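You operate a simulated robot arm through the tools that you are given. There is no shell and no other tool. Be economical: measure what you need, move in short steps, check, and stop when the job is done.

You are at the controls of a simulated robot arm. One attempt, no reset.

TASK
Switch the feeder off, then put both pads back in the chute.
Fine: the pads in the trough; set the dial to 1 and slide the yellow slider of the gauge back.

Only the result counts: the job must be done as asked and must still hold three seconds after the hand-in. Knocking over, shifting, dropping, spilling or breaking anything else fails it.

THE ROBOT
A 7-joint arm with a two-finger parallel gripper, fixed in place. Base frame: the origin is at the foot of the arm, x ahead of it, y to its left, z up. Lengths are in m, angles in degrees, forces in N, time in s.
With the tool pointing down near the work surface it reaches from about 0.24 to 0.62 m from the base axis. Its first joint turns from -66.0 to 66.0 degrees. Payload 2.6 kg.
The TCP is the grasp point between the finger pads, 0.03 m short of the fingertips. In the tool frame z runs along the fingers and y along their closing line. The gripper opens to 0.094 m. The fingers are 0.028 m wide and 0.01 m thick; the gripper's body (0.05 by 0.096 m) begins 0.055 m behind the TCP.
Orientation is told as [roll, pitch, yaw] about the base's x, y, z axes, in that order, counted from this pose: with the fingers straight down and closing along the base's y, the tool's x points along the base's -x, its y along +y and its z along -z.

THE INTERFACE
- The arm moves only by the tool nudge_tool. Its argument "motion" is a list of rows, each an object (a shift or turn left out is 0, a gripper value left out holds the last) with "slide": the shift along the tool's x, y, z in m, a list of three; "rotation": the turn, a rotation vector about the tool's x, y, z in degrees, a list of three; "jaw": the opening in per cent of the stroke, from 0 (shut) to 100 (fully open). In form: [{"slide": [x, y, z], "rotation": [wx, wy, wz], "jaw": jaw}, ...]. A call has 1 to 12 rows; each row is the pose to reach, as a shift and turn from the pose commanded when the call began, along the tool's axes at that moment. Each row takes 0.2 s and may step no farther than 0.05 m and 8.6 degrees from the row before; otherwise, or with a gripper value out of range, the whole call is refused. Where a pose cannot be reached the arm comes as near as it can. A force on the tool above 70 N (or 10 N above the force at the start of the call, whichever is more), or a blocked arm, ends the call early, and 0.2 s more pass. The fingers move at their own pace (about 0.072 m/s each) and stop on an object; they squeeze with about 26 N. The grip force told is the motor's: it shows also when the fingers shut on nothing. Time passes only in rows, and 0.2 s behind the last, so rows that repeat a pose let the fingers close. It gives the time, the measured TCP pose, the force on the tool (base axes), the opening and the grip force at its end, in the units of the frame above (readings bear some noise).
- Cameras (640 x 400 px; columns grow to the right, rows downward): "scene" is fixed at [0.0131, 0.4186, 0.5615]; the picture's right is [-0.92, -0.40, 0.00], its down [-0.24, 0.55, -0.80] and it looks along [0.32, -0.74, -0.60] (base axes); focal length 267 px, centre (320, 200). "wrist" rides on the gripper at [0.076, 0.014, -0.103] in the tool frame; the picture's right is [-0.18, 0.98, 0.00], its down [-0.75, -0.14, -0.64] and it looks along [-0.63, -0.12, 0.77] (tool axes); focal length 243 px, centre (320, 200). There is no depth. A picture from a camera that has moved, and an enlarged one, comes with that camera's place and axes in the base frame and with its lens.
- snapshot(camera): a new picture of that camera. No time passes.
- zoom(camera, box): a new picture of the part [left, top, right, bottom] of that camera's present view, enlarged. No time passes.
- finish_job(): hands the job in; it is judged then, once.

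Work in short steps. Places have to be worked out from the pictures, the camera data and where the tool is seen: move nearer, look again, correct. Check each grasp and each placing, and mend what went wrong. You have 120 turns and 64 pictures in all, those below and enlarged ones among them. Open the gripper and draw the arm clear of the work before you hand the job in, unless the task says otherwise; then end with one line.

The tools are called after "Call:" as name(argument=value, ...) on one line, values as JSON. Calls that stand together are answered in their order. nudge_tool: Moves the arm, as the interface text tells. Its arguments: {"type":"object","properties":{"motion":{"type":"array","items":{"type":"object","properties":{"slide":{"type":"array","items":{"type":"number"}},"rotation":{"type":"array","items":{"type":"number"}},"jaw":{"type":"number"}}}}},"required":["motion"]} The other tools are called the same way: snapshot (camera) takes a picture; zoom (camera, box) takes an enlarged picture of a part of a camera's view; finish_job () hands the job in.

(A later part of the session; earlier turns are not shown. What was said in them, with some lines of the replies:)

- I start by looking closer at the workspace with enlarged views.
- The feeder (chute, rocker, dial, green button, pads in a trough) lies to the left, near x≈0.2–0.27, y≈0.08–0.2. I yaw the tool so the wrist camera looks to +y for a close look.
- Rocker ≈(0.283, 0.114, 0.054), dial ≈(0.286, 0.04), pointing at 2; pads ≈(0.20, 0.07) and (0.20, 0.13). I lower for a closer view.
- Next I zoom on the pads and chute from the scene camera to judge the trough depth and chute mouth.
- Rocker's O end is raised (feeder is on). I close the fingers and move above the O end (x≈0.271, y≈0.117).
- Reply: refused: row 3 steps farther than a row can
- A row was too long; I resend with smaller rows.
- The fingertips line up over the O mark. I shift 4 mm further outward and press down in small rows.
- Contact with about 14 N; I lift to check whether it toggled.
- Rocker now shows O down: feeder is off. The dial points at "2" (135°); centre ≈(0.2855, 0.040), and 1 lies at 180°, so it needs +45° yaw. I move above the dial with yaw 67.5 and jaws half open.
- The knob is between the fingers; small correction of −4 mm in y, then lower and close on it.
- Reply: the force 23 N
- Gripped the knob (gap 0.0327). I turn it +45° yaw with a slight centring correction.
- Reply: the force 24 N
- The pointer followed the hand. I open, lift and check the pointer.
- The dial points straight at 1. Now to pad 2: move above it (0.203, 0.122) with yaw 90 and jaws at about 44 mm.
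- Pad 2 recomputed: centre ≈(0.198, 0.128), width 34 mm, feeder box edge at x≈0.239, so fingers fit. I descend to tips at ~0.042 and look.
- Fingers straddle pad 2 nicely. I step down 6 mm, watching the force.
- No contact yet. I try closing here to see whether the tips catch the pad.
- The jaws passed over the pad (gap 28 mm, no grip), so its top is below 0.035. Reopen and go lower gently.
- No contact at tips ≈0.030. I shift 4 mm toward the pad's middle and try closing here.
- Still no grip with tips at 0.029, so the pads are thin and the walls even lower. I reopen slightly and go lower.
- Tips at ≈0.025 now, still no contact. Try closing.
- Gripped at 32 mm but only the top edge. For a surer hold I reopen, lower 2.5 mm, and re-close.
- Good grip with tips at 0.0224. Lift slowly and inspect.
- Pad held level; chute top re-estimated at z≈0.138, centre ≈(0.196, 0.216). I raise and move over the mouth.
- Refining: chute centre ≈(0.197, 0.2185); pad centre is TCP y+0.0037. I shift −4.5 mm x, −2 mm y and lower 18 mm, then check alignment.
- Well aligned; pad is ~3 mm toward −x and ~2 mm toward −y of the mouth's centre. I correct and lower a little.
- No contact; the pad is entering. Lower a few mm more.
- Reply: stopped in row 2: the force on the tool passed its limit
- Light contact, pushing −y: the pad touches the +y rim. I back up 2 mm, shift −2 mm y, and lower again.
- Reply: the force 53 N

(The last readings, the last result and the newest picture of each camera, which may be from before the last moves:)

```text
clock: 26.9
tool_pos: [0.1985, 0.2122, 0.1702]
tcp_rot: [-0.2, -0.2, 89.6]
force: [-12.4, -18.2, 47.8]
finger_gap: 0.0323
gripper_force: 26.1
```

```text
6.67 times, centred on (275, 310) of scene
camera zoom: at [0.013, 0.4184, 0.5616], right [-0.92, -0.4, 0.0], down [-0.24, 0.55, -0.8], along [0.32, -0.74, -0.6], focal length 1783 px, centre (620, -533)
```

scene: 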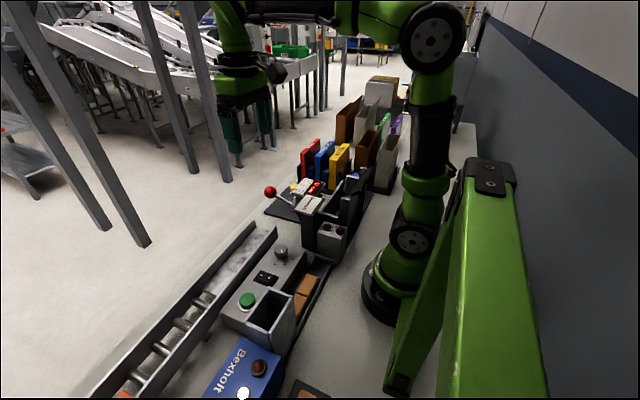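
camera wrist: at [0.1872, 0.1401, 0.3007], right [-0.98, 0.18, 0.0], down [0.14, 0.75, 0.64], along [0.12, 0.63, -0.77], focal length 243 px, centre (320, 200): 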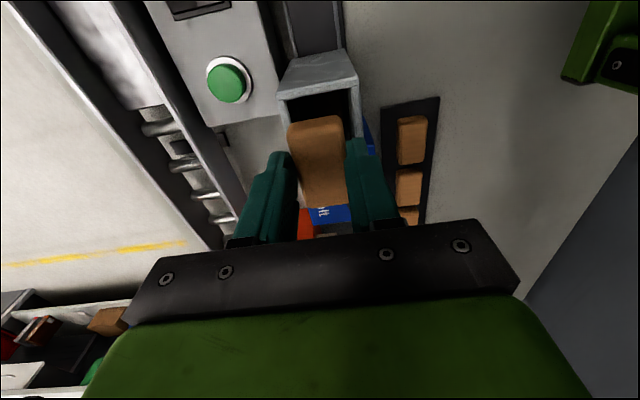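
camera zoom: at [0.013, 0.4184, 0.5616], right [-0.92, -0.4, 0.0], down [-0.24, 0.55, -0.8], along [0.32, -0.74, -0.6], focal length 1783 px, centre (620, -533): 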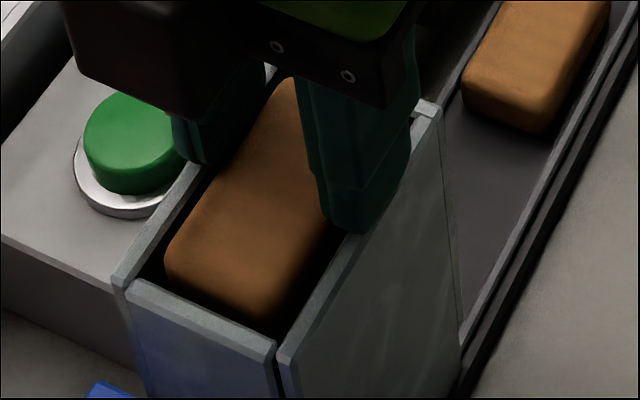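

The fingertips now rest on the chute rim (z≈0.140). I back off 2 mm and check the far edge.

Call:
nudge_tool(motion=[{"slide": [0, 0.001, -0.002], "jaw": 30}, {"slide": [0, 0.001, -0.002], "jaw": 30}])

Call:
zoom(camera="wrist", box=[270, 90, 370, 220])

```text
clock: 27.5
tool_pos: [0.1985, 0.2125, 0.1708]
tcp_rot: [-0.4, -0.1, 89.9]
force: [6.7, -2.3, 6.6]
finger_gap: 0.0325
gripper_force: 25.7
```

```text
3.08 times, centred on (320, 155) of wrist
camera zoom: at [0.182, 0.1354, 0.2726], right [-0.98, 0.19, -0.01], down [0.14, 0.75, 0.64], along [0.12, 0.63, -0.76], focal length 746 px, centre (320, 338)
```

zoom: 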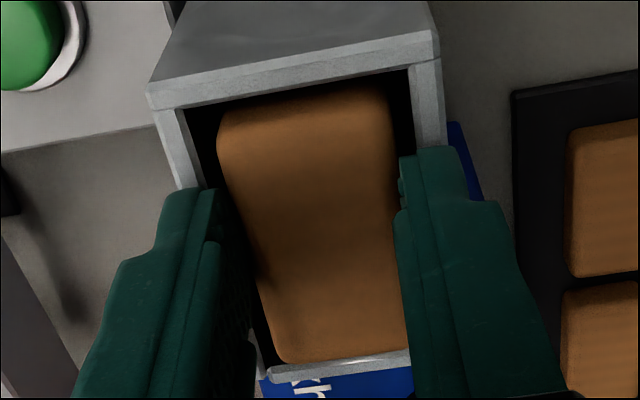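

The pad sits in plan inside the mouth on all sides. Release it.

Call:
nudge_tool(motion=[{"slide": [-0.0005, 0, -0.001], "jaw": 45}, {"slide": [-0.0005, 0, -0.001], "jaw": 55}, {"slide": [-0.0005, 0, -0.02], "jaw": 55}, {"slide": [-0.0005, 0, -0.05], "jaw": 55}])

Call:
zoom(camera="wrist", box=[260, 30, 380, 230])

Call:
zoom(camera="scene", box=[230, 250, 330, 350])

```text
clock: 28.5
tool_pos: [0.1954, 0.2112, 0.2216]
tcp_rot: [-0.1, -0.1, 89.8]
force: [1.7, 0.7, 0.4]
finger_gap: 0.0516
gripper_force: 0.0
```

```text
2.00 times, centred on (320, 130) of wrist
camera zoom: at [0.1796, 0.135, 0.3237], right [-0.98, 0.19, 0.0], down [0.14, 0.75, 0.64], along [0.12, 0.63, -0.77], focal length 485 px, centre (320, 340)
```

zoom: 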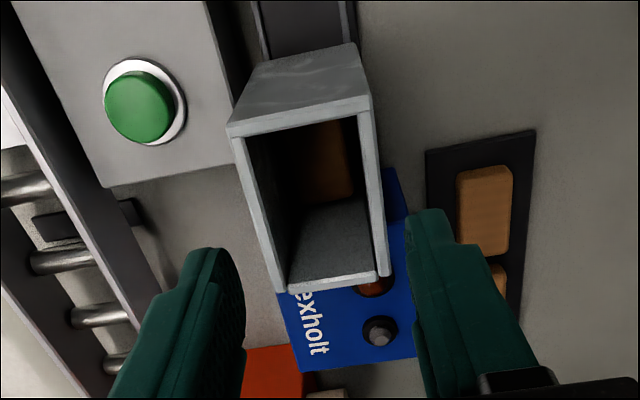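

```text
4.00 times, centred on (280, 300) of scene
camera zoom: at [0.0131, 0.4186, 0.5615], right [-0.92, -0.4, 0.0], down [-0.24, 0.55, -0.8], along [0.32, -0.74, -0.6], focal length 1070 px, centre (480, -200)
```

zoom: 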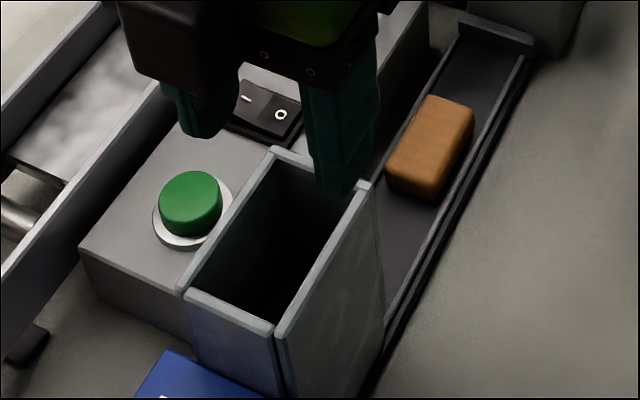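

Pad 2 is down in the chute. Now go above pad 1 (≈0.199, 0.072), testing reach at height.

Call:
nudge_tool(motion=[{"slide": [0.045, -0.003, 0], "jaw": 50}, {"slide": [0.09, -0.003, 0], "jaw": 50}, {"slide": [0.136, -0.003, 0], "jaw": 50}, {"slide": [0.136, -0.003, 0.04], "jaw": 50}, {"slide": [0.136, -0.003, 0.08], "jaw": 50}, {"slide": [0.136, -0.003, 0.11], "jaw": 50}, {"slide": [0.136, -0.003, 0.11], "jaw": 50}])

Call:
snapshot(camera="wrist")

```text
clock: 30.1
tool_pos: [0.1965, 0.0781, 0.1107]
tcp_rot: [-0.2, -0.1, 89.9]
force: [-0.7, -0.4, -0.5]
finger_gap: 0.0471
gripper_force: 0.1
```

```text
18 pictures are left
camera wrist: at [0.1817, 0.0019, 0.2131], right [-0.98, 0.19, 0.0], down [0.14, 0.75, 0.64], along [0.12, 0.63, -0.77], focal length 243 px, centre (320, 200)
```

wrist: 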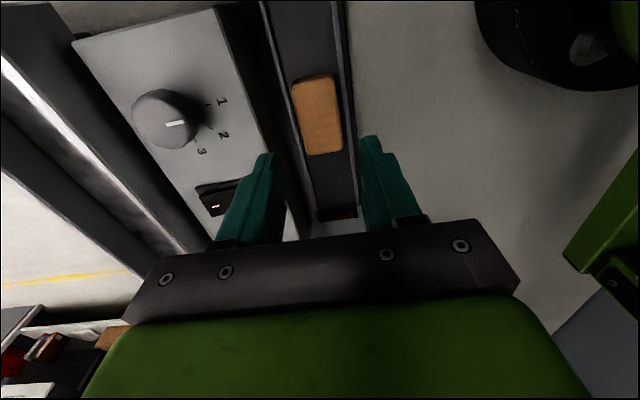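

Reach holds here. Pad 1 centre ≈(0.197, 0.071). I descend straddling it at y≈0.074 to z≈0.056.

Call:
nudge_tool(motion=[{"slide": [0.004, -0.0015, 0.015], "jaw": 46}, {"slide": [0.004, -0.0015, 0.03], "jaw": 46}, {"slide": [0.004, -0.0015, 0.04], "jaw": 46}, {"slide": [0.004, -0.0015, 0.048], "jaw": 46}, {"slide": [0.004, -0.0015, 0.052], "jaw": 46}, {"slide": [0.004, -0.0015, 0.055], "jaw": 46}, {"slide": [0.004, -0.0015, 0.055], "jaw": 46}])

Call:
zoom(camera="wrist", box=[220, 60, 420, 220])

```text
clock: 30.9
tool_pos: [0.2142, 0.0752, 0.0783]
tcp_rot: [-0.8, -0.2, 89.1]
force: [-16.8, -1.7, 33.2]
finger_gap: 0.0341
gripper_force: 0.0
out of reach, approached as far as the arm can: row 1, 2, 3, 4
stopped in row 4: the force on the tool passed its limit (the readings are from after the stop); the commanded pose is now the measured one
```

```text
2.50 times, centred on (320, 140) of wrist
camera zoom: at [0.1967, -0.0009, 0.1815], right [-0.98, 0.2, -0.01], down [0.14, 0.75, 0.65], along [0.14, 0.63, -0.76], focal length 606 px, centre (320, 350)
```

zoom: 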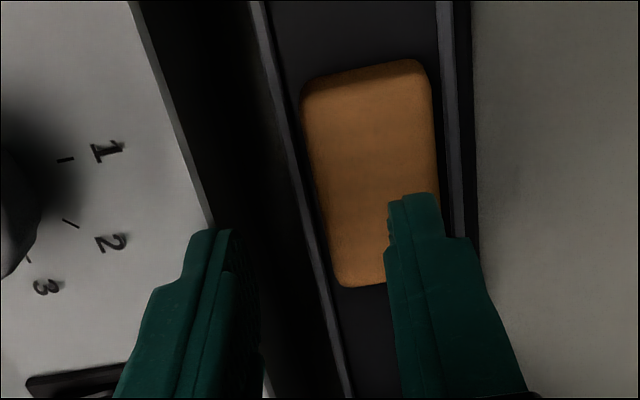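

Too close for a vertical tool: the arm swerved and a finger touched the feeder's edge. I lift, then tilt the tool 20° (tips toward −y, wrist toward +y), which stays within reach.

Call:
nudge_tool(motion=[{"slide": [0, 0, -0.03], "jaw": 46}, {"slide": [0, 0, -0.06], "jaw": 46}, {"slide": [0, 0.005, -0.06], "rotation": [0, 7, 0], "jaw": 46}, {"slide": [0, 0.011, -0.06], "rotation": [0, 14, 0], "jaw": 46}, {"slide": [0, 0.016, -0.06], "rotation": [0, 21, 0], "jaw": 46}, {"slide": [0, 0.016, -0.06], "rotation": [0, 21, 0], "jaw": 46}])

Call:
snapshot(camera="scene")

```text
clock: 32.3
tool_pos: [0.1976, 0.0757, 0.1389]
tcp_rot: [-0.9, 21.0, 89.1]
force: [0.0, 0.2, -0.3]
finger_gap: 0.0431
gripper_force: 0.0
```

```text
16 pictures are left
```

scene: 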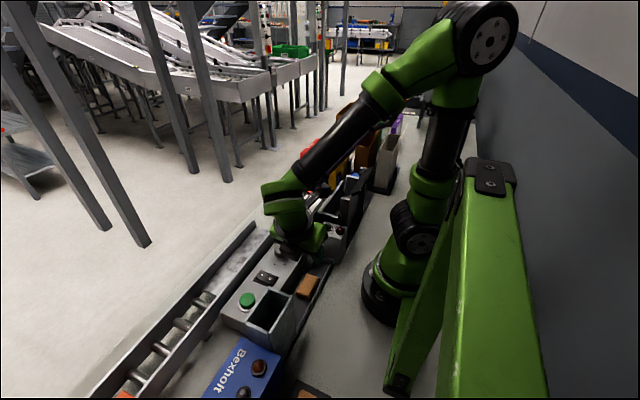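

Tilted pose reached cleanly at (0.198, 0.076, 0.139). Now descend vertically (base −z) with a −5 mm y shift toward z≈0.060.

Call:
nudge_tool(motion=[{"slide": [-0.0025, 0, 0.0205], "jaw": 46}, {"slide": [-0.0096, 0, 0.039], "jaw": 46}, {"slide": [-0.0168, 0, 0.0578], "jaw": 46}, {"slide": [-0.0204, 0, 0.0672], "jaw": 46}, {"slide": [-0.0236, 0, 0.0756], "jaw": 46}, {"slide": [-0.0236, 0, 0.0756], "jaw": 46}])

Call:
zoom(camera="wrist", box=[220, 60, 420, 220])

```text
clock: 33.7
tool_pos: [0.1979, 0.0702, 0.0581]
tcp_rot: [-0.9, 20.8, 89.1]
force: [-0.3, -0.1, -1.7]
finger_gap: 0.043
gripper_force: 0.1
```

```text
2.50 times, centred on (320, 140) of wrist
camera zoom: at [0.1808, 0.0355, 0.1818], right [-0.98, 0.18, -0.08], down [0.15, 0.93, 0.33], along [0.14, 0.32, -0.94], focal length 606 px, centre (320, 350)
```

zoom: 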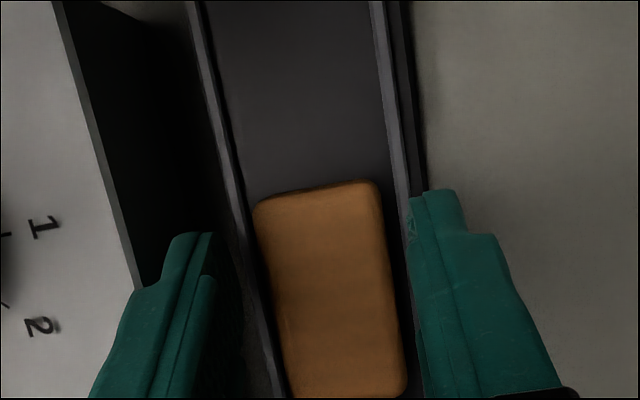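

Aligned and no contact. Lower 2 mm more and close.

Call:
nudge_tool(motion=[{"slide": [-0.0008, 0, 0.002], "jaw": 46}, {"slide": [-0.0008, 0, 0.002], "jaw": 30}, {"slide": [-0.0008, 0, 0.002], "jaw": 30}, {"slide": [-0.0008, 0, 0.002], "jaw": 30}])

```text
clock: 34.7
tool_pos: [0.1972, 0.0713, 0.0569]
tcp_rot: [-0.9, 20.8, 89.1]
force: [-1.1, 0.6, 1.0]
finger_gap: 0.0322
gripper_force: 26.3
```

Gripped pad 1 (32 mm). I lift straight up keeping the tilt (so the pad stays level) and check it.

Call:
nudge_tool(motion=[{"slide": [0.0054, 0, -0.014], "jaw": 30}, {"slide": [0.0143, 0, -0.0374], "jaw": 30}, {"slide": [0.0287, 0, -0.0747], "jaw": 30}, {"slide": [0.0394, 0, -0.1027], "jaw": 30}, {"slide": [0.0519, 0, -0.1354], "jaw": 30}])

Call:
zoom(camera="scene", box=[240, 200, 360, 320])

```text
clock: 35.9
tool_pos: [0.1975, 0.0724, 0.1994]
tcp_rot: [-0.8, 20.8, 89.1]
force: [-0.1, 0.3, -0.5]
finger_gap: 0.0321
gripper_force: 26.2
```

```text
3.33 times, centred on (300, 260) of scene
camera zoom: at [0.0131, 0.4186, 0.5615], right [-0.92, -0.4, 0.0], down [-0.24, 0.55, -0.8], along [0.32, -0.74, -0.6], focal length 891 px, centre (387, 0)
```

zoom: 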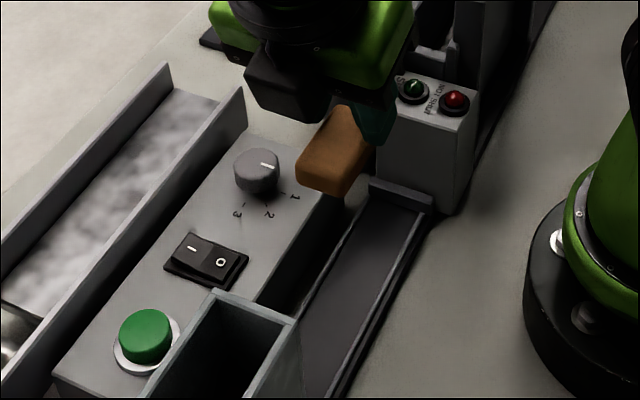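

Pad held level. Move +y above the chute.

Call:
nudge_tool(motion=[{"slide": [-0.0374, 0, -0.0143], "jaw": 30}, {"slide": [-0.0747, 0, -0.0286], "jaw": 30}, {"slide": [-0.1074, 0, -0.0412], "jaw": 30}, {"slide": [-0.134, 0, -0.0514], "jaw": 30}, {"slide": [-0.134, 0, -0.0514], "jaw": 30}])

Call:
zoom(camera="wrist", box=[240, 60, 400, 240])

Call:
zoom(camera="scene", box=[230, 250, 330, 350])

```text
clock: 37.1
tool_pos: [0.1968, 0.2178, 0.2027]
tcp_rot: [-0.8, 20.8, 89.1]
force: [0.2, -1.4, -0.6]
finger_gap: 0.0323
gripper_force: 26.7
```

```text
2.22 times, centred on (320, 150) of wrist
camera zoom: at [0.1794, 0.1827, 0.3254], right [-0.98, 0.18, -0.08], down [0.15, 0.93, 0.33], along [0.14, 0.32, -0.94], focal length 539 px, centre (320, 311)
```

zoom: 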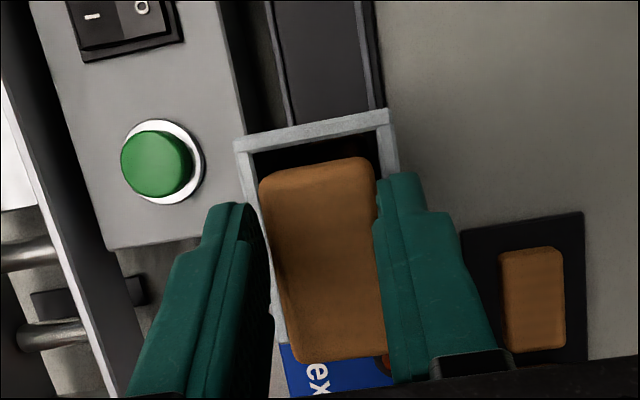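

```text
4.00 times, centred on (280, 300) of scene
camera zoom: at [0.0131, 0.4186, 0.5615], right [-0.92, -0.4, 0.0], down [-0.24, 0.55, -0.8], along [0.32, -0.74, -0.6], focal length 1070 px, centre (480, -200)
```

zoom: 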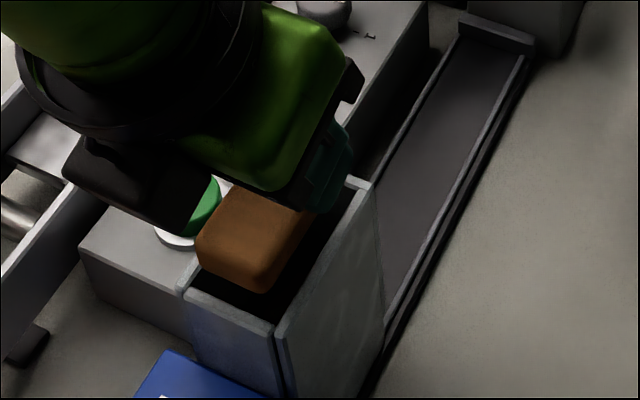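

Pad centre ≈(0.195, 0.220) vs mouth centre ≈(0.1975, 0.217). I correct +2 mm x, −4 mm y and lower 24 mm.

Call:
nudge_tool(motion=[{"slide": [0.0037, -0.002, 0.0014], "jaw": 30}, {"slide": [0.0001, -0.002, 0.0107], "jaw": 30}, {"slide": [-0.0028, -0.002, 0.0182], "jaw": 30}, {"slide": [-0.0049, -0.002, 0.0238], "jaw": 30}])

Call:
zoom(camera="wrist", box=[240, 60, 400, 240])

Call:
zoom(camera="scene", box=[245, 270, 315, 340])

```text
clock: 38.1
tool_pos: [0.1992, 0.2113, 0.1814]
tcp_rot: [-1.1, 20.5, 89.1]
force: [-0.9, 9.2, 24.9]
finger_gap: 0.0327
gripper_force: 26.2
```

```text
2.22 times, centred on (320, 150) of wrist
camera zoom: at [0.1832, 0.1755, 0.3028], right [-0.98, 0.18, -0.08], down [0.14, 0.93, 0.34], along [0.14, 0.32, -0.94], focal length 539 px, centre (320, 311)
```

zoom: 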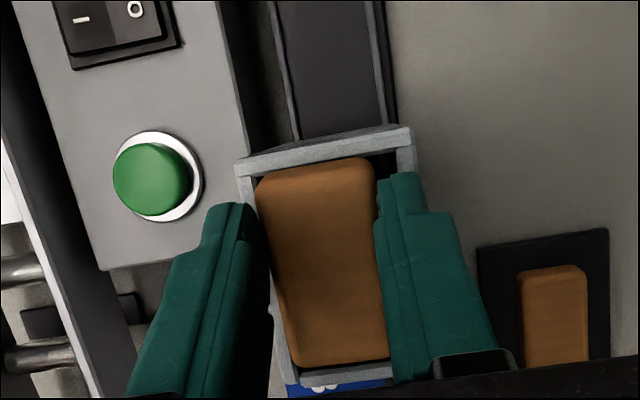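

```text
5.71 times, centred on (280, 305) of scene
camera zoom: at [0.0131, 0.4185, 0.5616], right [-0.92, -0.4, 0.0], down [-0.24, 0.55, -0.8], along [0.32, -0.74, -0.6], focal length 1528 px, centre (549, -400)
```

zoom: 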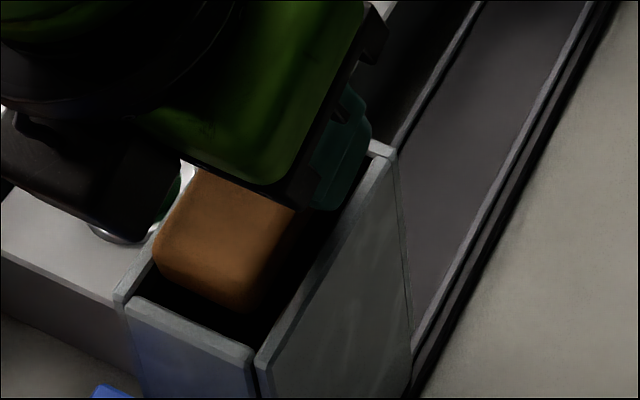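

Contact: the pad's far end is on the −y rim (hand ended ~4 mm too far −y). I lift 6 mm, shift +4.5 mm y and look at the reading before lowering.

Call:
nudge_tool(motion=[{"slide": [0.0022, 0, -0.0056], "jaw": 30}, {"slide": [-0.002, 0, -0.0072], "jaw": 30}, {"slide": [-0.002, 0, -0.0072], "jaw": 30}])

```text
clock: 38.9
tool_pos: [0.2004, 0.2136, 0.1854]
tcp_rot: [-0.7, 21.0, 89.1]
force: [0.9, 0.0, -0.4]
finger_gap: 0.0322
gripper_force: 26.1
```

Free again at y≈0.2136. Add +2 mm y, −1.5 mm x, and lower 8 mm.

Call:
nudge_tool(motion=[{"slide": [-0.0019, 0.0015, -0.0007], "jaw": 30}, {"slide": [-0.0033, 0.0015, 0.003], "jaw": 30}, {"slide": [-0.0048, 0.0015, 0.0068], "jaw": 30}])

Call:
zoom(camera="wrist", box=[240, 60, 400, 240])

```text
clock: 39.7
tool_pos: [0.1991, 0.2178, 0.1778]
tcp_rot: [-1.0, 20.8, 89.1]
force: [-0.4, -0.4, 0.0]
finger_gap: 0.0325
gripper_force: 26.6
```

```text
2.22 times, centred on (320, 150) of wrist
camera zoom: at [0.1822, 0.182, 0.2996], right [-0.98, 0.18, -0.08], down [0.15, 0.93, 0.33], along [0.13, 0.32, -0.94], focal length 539 px, centre (320, 311)
```

zoom: 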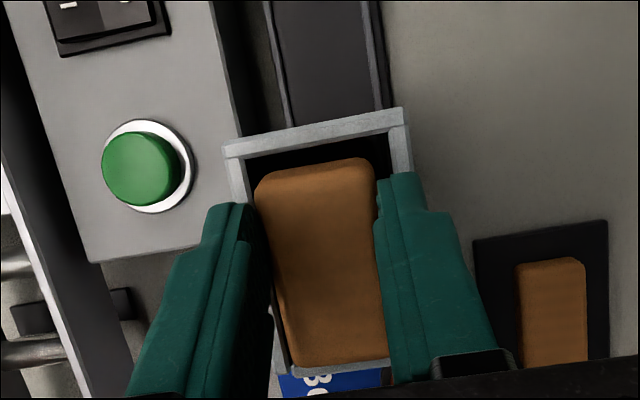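

Now the pad clears; it's ~1.5 mm toward +y. Small correction and lower 5 mm more.

Call:
nudge_tool(motion=[{"slide": [0.0014, 0.0005, 0.0005], "jaw": 30}, {"slide": [0.0005, 0.0005, 0.003], "jaw": 30}, {"slide": [-0.0004, 0.0005, 0.0052], "jaw": 30}])

```text
clock: 40.5
tool_pos: [0.1983, 0.2159, 0.1742]
tcp_rot: [-0.9, 20.7, 88.8]
force: [-3.7, -10.0, 29.7]
finger_gap: 0.0323
gripper_force: 26.0
```

Contact at z≈0.174, as expected for fingertips on the rim; I check visually before releasing.

Call:
zoom(camera="wrist", box=[260, 100, 380, 240])

Call:
zoom(camera="scene", box=[245, 280, 305, 340])

```text
2.86 times, centred on (320, 170) of wrist
camera zoom: at [0.1809, 0.1811, 0.2956], right [-0.98, 0.19, -0.08], down [0.15, 0.93, 0.33], along [0.14, 0.32, -0.94], focal length 693 px, centre (320, 286)
```

zoom: 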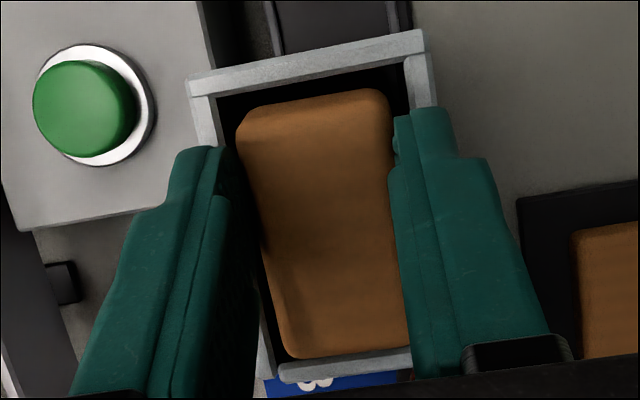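

```text
6.67 times, centred on (275, 310) of scene
camera zoom: at [0.0131, 0.4185, 0.5616], right [-0.92, -0.4, 0.0], down [-0.24, 0.55, -0.8], along [0.32, -0.74, -0.6], focal length 1783 px, centre (620, -533)
```

zoom: 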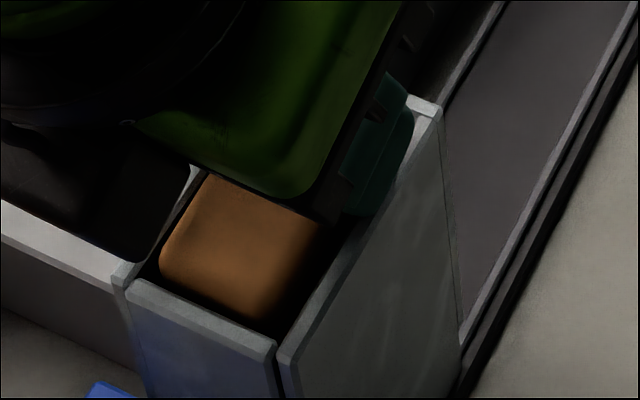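

The pad is inside the mouth in plan with a gap all round, same as the first. I ease off 1.5 mm, nudge −1 mm y, release and lift.

Call:
nudge_tool(motion=[{"slide": [0.0016, 0, -0.001], "jaw": 30}, {"slide": [0.0016, 0, -0.0012], "jaw": 45}, {"slide": [0.0016, 0, -0.0012], "jaw": 55}, {"slide": [0.009, 0, -0.021], "jaw": 55}, {"slide": [0.02, 0, -0.05], "jaw": 55}])

Call:
zoom(camera="wrist", box=[240, 40, 400, 240])

```text
clock: 41.7
tool_pos: [0.196, 0.2135, 0.2252]
tcp_rot: [-0.6, 20.9, 89.2]
force: [-0.8, -0.1, -0.5]
finger_gap: 0.0516
gripper_force: 0.1
```

```text
2.00 times, centred on (320, 140) of wrist
camera zoom: at [0.1807, 0.1794, 0.3478], right [-0.98, 0.18, -0.08], down [0.15, 0.93, 0.33], along [0.13, 0.32, -0.94], focal length 485 px, centre (320, 320)
```

zoom: 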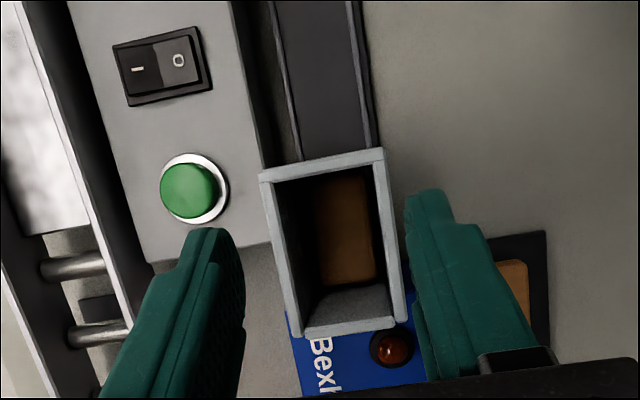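

Both pads lie in the chute; the rocker is off. Next the gauge: I raise and straighten the tool first.

Call:
nudge_tool(motion=[{"slide": [0.007, 0, -0.0187], "rotation": [0, -7, 0], "jaw": 40}, {"slide": [0.0143, 0, -0.0374], "rotation": [0, -14, 0], "jaw": 20}, {"slide": [0.0214, 0, -0.056], "rotation": [0, -20.9, 0], "jaw": 0}, {"slide": [0.0214, 0, -0.056], "rotation": [0, -20.9, 0], "jaw": 0}])

```text
clock: 42.7
tool_pos: [0.1976, 0.2137, 0.2847]
tcp_rot: [-0.8, -0.2, 89.2]
force: [0.0, -0.6, -0.4]
finger_gap: 0.0002
gripper_force: 26.4
```

Now travel over to the gauge (target ≈(0.36, −0.22)) at constant height while yawing back to 0.

Call:
nudge_tool(motion=[{"slide": [0.0395, -0.0147, 0], "rotation": [0, 0, 8.1], "jaw": 0}, {"slide": [0.0789, -0.0295, 0], "rotation": [0, 0, 16.2], "jaw": 0}, {"slide": [0.1184, -0.0442, 0], "rotation": [0, 0, 24.3], "jaw": 0}, {"slide": [0.1578, -0.0589, 0], "rotation": [0, 0, 32.4], "jaw": 0}, {"slide": [0.1973, -0.0736, 0], "rotation": [0, 0, 40.5], "jaw": 0}, {"slide": [0.2367, -0.0884, 0], "rotation": [0, 0, 48.7], "jaw": 0}, {"slide": [0.2762, -0.1031, 0], "rotation": [0, 0, 56.8], "jaw": 0}, {"slide": [0.3156, -0.1178, 0], "rotation": [0, 0, 64.9], "jaw": 0}, {"slide": [0.3551, -0.1325, 0], "rotation": [0, 0, 73], "jaw": 0}, {"slide": [0.3945, -0.1473, 0], "rotation": [0, 0, 81.1], "jaw": 0}, {"slide": [0.434, -0.162, 0], "rotation": [0, 0, 89.2], "jaw": 0}, {"slide": [0.434, -0.162, 0.02], "rotation": [0, 0, 89.2], "jaw": 0}])

Call:
zoom(camera="wrist", box=[180, 10, 460, 230])

```text
clock: 45.3
tool_pos: [0.3546, -0.2205, 0.2652]
tcp_rot: [0.0, -0.7, 0.1]
force: [-0.6, 0.0, -0.1]
finger_gap: 0.0002
gripper_force: 26.1
```

```text
1.82 times, centred on (320, 120) of wrist
camera zoom: at [0.2757, -0.2063, 0.3668], right [0.18, 0.98, 0.0], down [0.74, -0.14, 0.65], along [0.64, -0.12, -0.76], focal length 441 px, centre (320, 346)
```

zoom: 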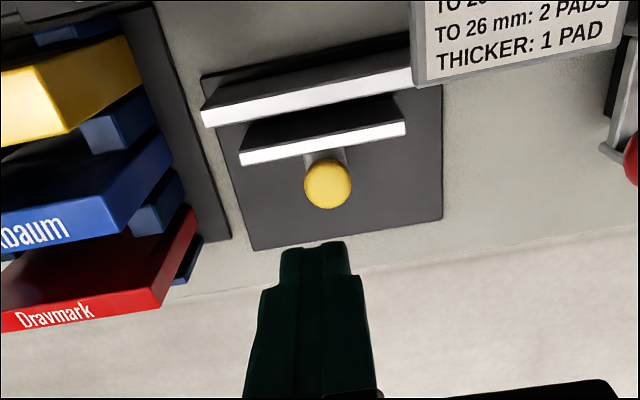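

Knob triangulated at ≈(0.387, −0.222, top 0.067). The jaw gap shows 17 mm and the plate has room toward +x, so "back" means retracting +x. I open the jaws and descend around the knob, stopping just above first.

Call:
nudge_tool(motion=[{"slide": [-0.0345, -0.001, 0], "jaw": 70}, {"slide": [-0.0345, -0.001, 0.04], "jaw": 70}, {"slide": [-0.0345, -0.001, 0.08], "jaw": 70}, {"slide": [-0.0345, -0.001, 0.12], "jaw": 70}, {"slide": [-0.0345, -0.001, 0.15], "jaw": 70}, {"slide": [-0.0345, -0.001, 0.15], "jaw": 70}])

Call:
zoom(camera="wrist", box=[180, 10, 460, 230])

```text
clock: 46.7
tool_pos: [0.3904, -0.2217, 0.1152]
tcp_rot: [0.1, -0.8, 0.2]
force: [-0.1, 0.6, 0.2]
finger_gap: 0.0656
gripper_force: 0.1
```

```text
1.82 times, centred on (320, 120) of wrist
camera zoom: at [0.3117, -0.209, 0.2174], right [0.18, 0.98, 0.0], down [0.74, -0.14, 0.65], along [0.64, -0.12, -0.76], focal length 441 px, centre (320, 346)
```

zoom: 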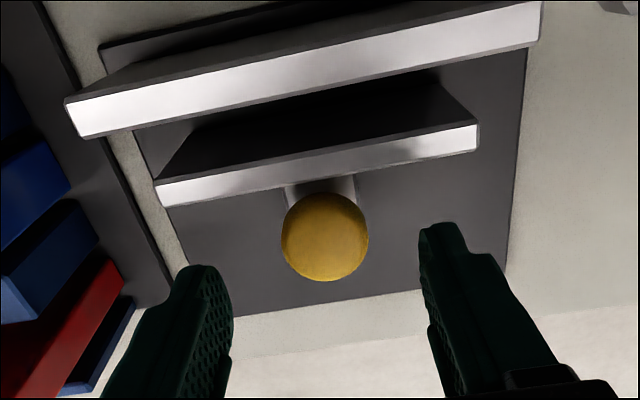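

Knob is a ball at ≈(0.391, −0.222, 0.056), Ø≈34 mm, centred between the fingers. Lower 42 mm and close on it.

Call:
nudge_tool(motion=[{"slide": [0, 0, 0.02], "jaw": 70}, {"slide": [0, 0, 0.035], "jaw": 70}, {"slide": [0, 0, 0.042], "jaw": 70}, {"slide": [0, 0, 0.042], "jaw": 25}, {"slide": [0, 0, 0.042], "jaw": 25}, {"slide": [0, 0, 0.042], "jaw": 25}, {"slide": [0, 0, 0.042], "jaw": 25}])

```text
clock: 48.3
tool_pos: [0.3904, -0.2213, 0.0749]
tcp_rot: [0.3, -0.8, 0.2]
force: [1.3, 15.7, -1.1]
finger_gap: 0.0315
gripper_force: 44.9
```

Gripped the knob. Pull it toward +x in small rows.

Call:
nudge_tool(motion=[{"slide": [-0.004, 0.001, 0], "jaw": 25}, {"slide": [-0.008, 0.001, 0], "jaw": 25}, {"slide": [-0.012, 0.001, 0], "jaw": 25}, {"slide": [-0.016, 0.001, 0], "jaw": 25}, {"slide": [-0.02, 0.001, 0], "jaw": 25}])

```text
clock: 49.5
tool_pos: [0.4088, -0.2204, 0.0749]
tcp_rot: [0.2, -0.3, 0.1]
force: [-0.5, 9.2, -32.3]
finger_gap: 0.0315
gripper_force: 44.7
```

It moves freely (18 mm). Continue until a stop is felt.

Call:
nudge_tool(motion=[{"slide": [-0.004, 0, 0], "jaw": 25}, {"slide": [-0.008, 0, 0], "jaw": 25}, {"slide": [-0.012, 0, 0], "jaw": 25}])

Call:
snapshot(camera="scene")

```text
clock: 50.3
tool_pos: [0.4179, -0.2205, 0.0751]
tcp_rot: [0.6, 0.0, -0.4]
force: [-34.9, 16.6, -3.8]
finger_gap: 0.0313
gripper_force: 45.0
```

```text
3 pictures are left
```

scene: 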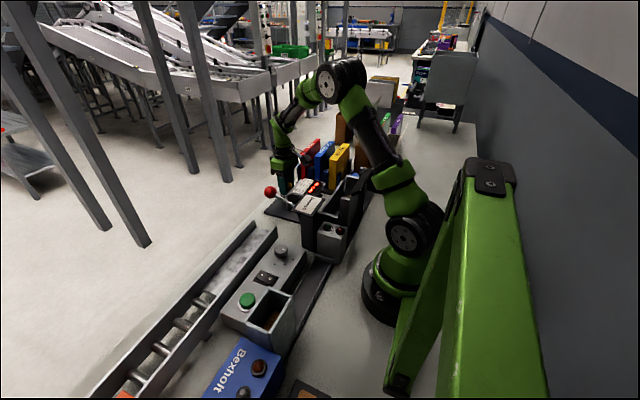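

A clear stop at x≈0.418 (−35 N): the slider is fully back. I relax, open and lift away.

Call:
nudge_tool(motion=[{"slide": [0.003, 0, 0], "jaw": 25}, {"slide": [0.003, 0, 0], "jaw": 70}, {"slide": [0.003, 0, 0], "jaw": 70}, {"slide": [0.003, 0, 0], "jaw": 70}, {"slide": [0.003, 0, -0.03], "jaw": 70}, {"slide": [0.003, 0, -0.07], "jaw": 70}, {"slide": [0.003, 0, -0.11], "jaw": 70}, {"slide": [0.01, 0, -0.15], "jaw": 70}, {"slide": [0.04, 0, -0.19], "jaw": 100}])

Call:
snapshot(camera="wrist")

```text
clock: 52.3
tool_pos: [0.3813, -0.2215, 0.2681]
tcp_rot: [0.0, -0.8, 0.1]
force: [0.4, -0.1, -0.3]
finger_gap: 0.0941
gripper_force: 0.1
```

```text
2 pictures are left
camera wrist: at [0.3029, -0.2084, 0.3686], right [0.18, 0.98, 0.0], down [0.75, -0.14, 0.65], along [0.64, -0.11, -0.76], focal length 243 px, centre (320, 200)
```

wrist: 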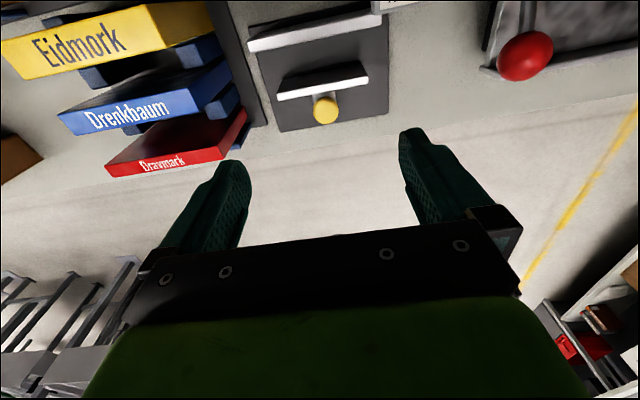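

The slider is retracted and nothing else moved. One last check of the feeder area.

Call:
zoom(camera="scene", box=[220, 220, 340, 340])

```text
3.33 times, centred on (280, 280) of scene
camera zoom: at [0.0132, 0.4186, 0.5615], right [-0.92, -0.4, 0.0], down [-0.24, 0.55, -0.8], along [0.32, -0.74, -0.6], focal length 891 px, centre (453, -67)
```

zoom: 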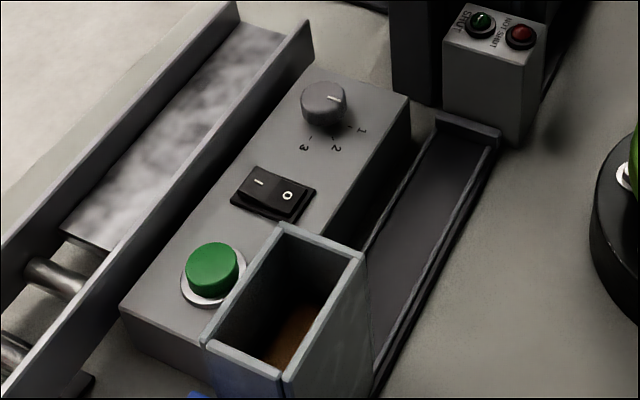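

The trough is empty and the pads are in the chute. I use the last picture to check the dial pointer.

Call:
zoom(camera="scene", box=[265, 235, 305, 270])

```text
11.43 times, centred on (285, 252) of scene
camera zoom: at [0.0132, 0.4186, 0.5615], right [-0.92, -0.4, 0.0], down [-0.24, 0.55, -0.8], along [0.32, -0.74, -0.6], focal length 3056 px, centre (720, -400)
```

zoom: 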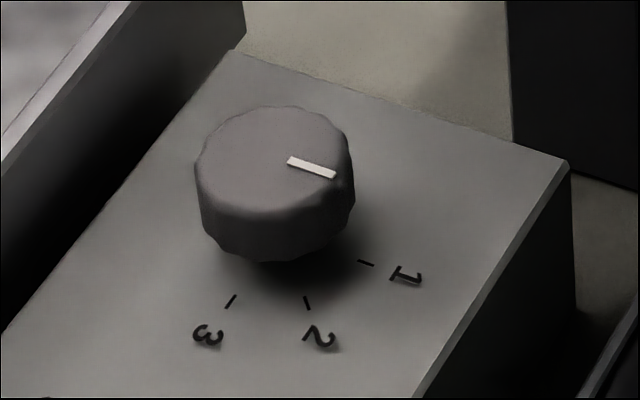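

The pointer is parallel to the "1" tick; the rocker is off, the pads are in the chute, the slider is back and the arm is clear. I hand in.

Call:
finish_job()

```text
The job is handed in.
```

The feeder is off, both trough pads are back in the chute, the dial is at 1, and the gauge's yellow slider is pulled back to its open stop (I read "back" as open). While reaching for the second pad, a finger pressed the feeder's edge at about 33 N, but nothing had visibly shifted in the later pictures.
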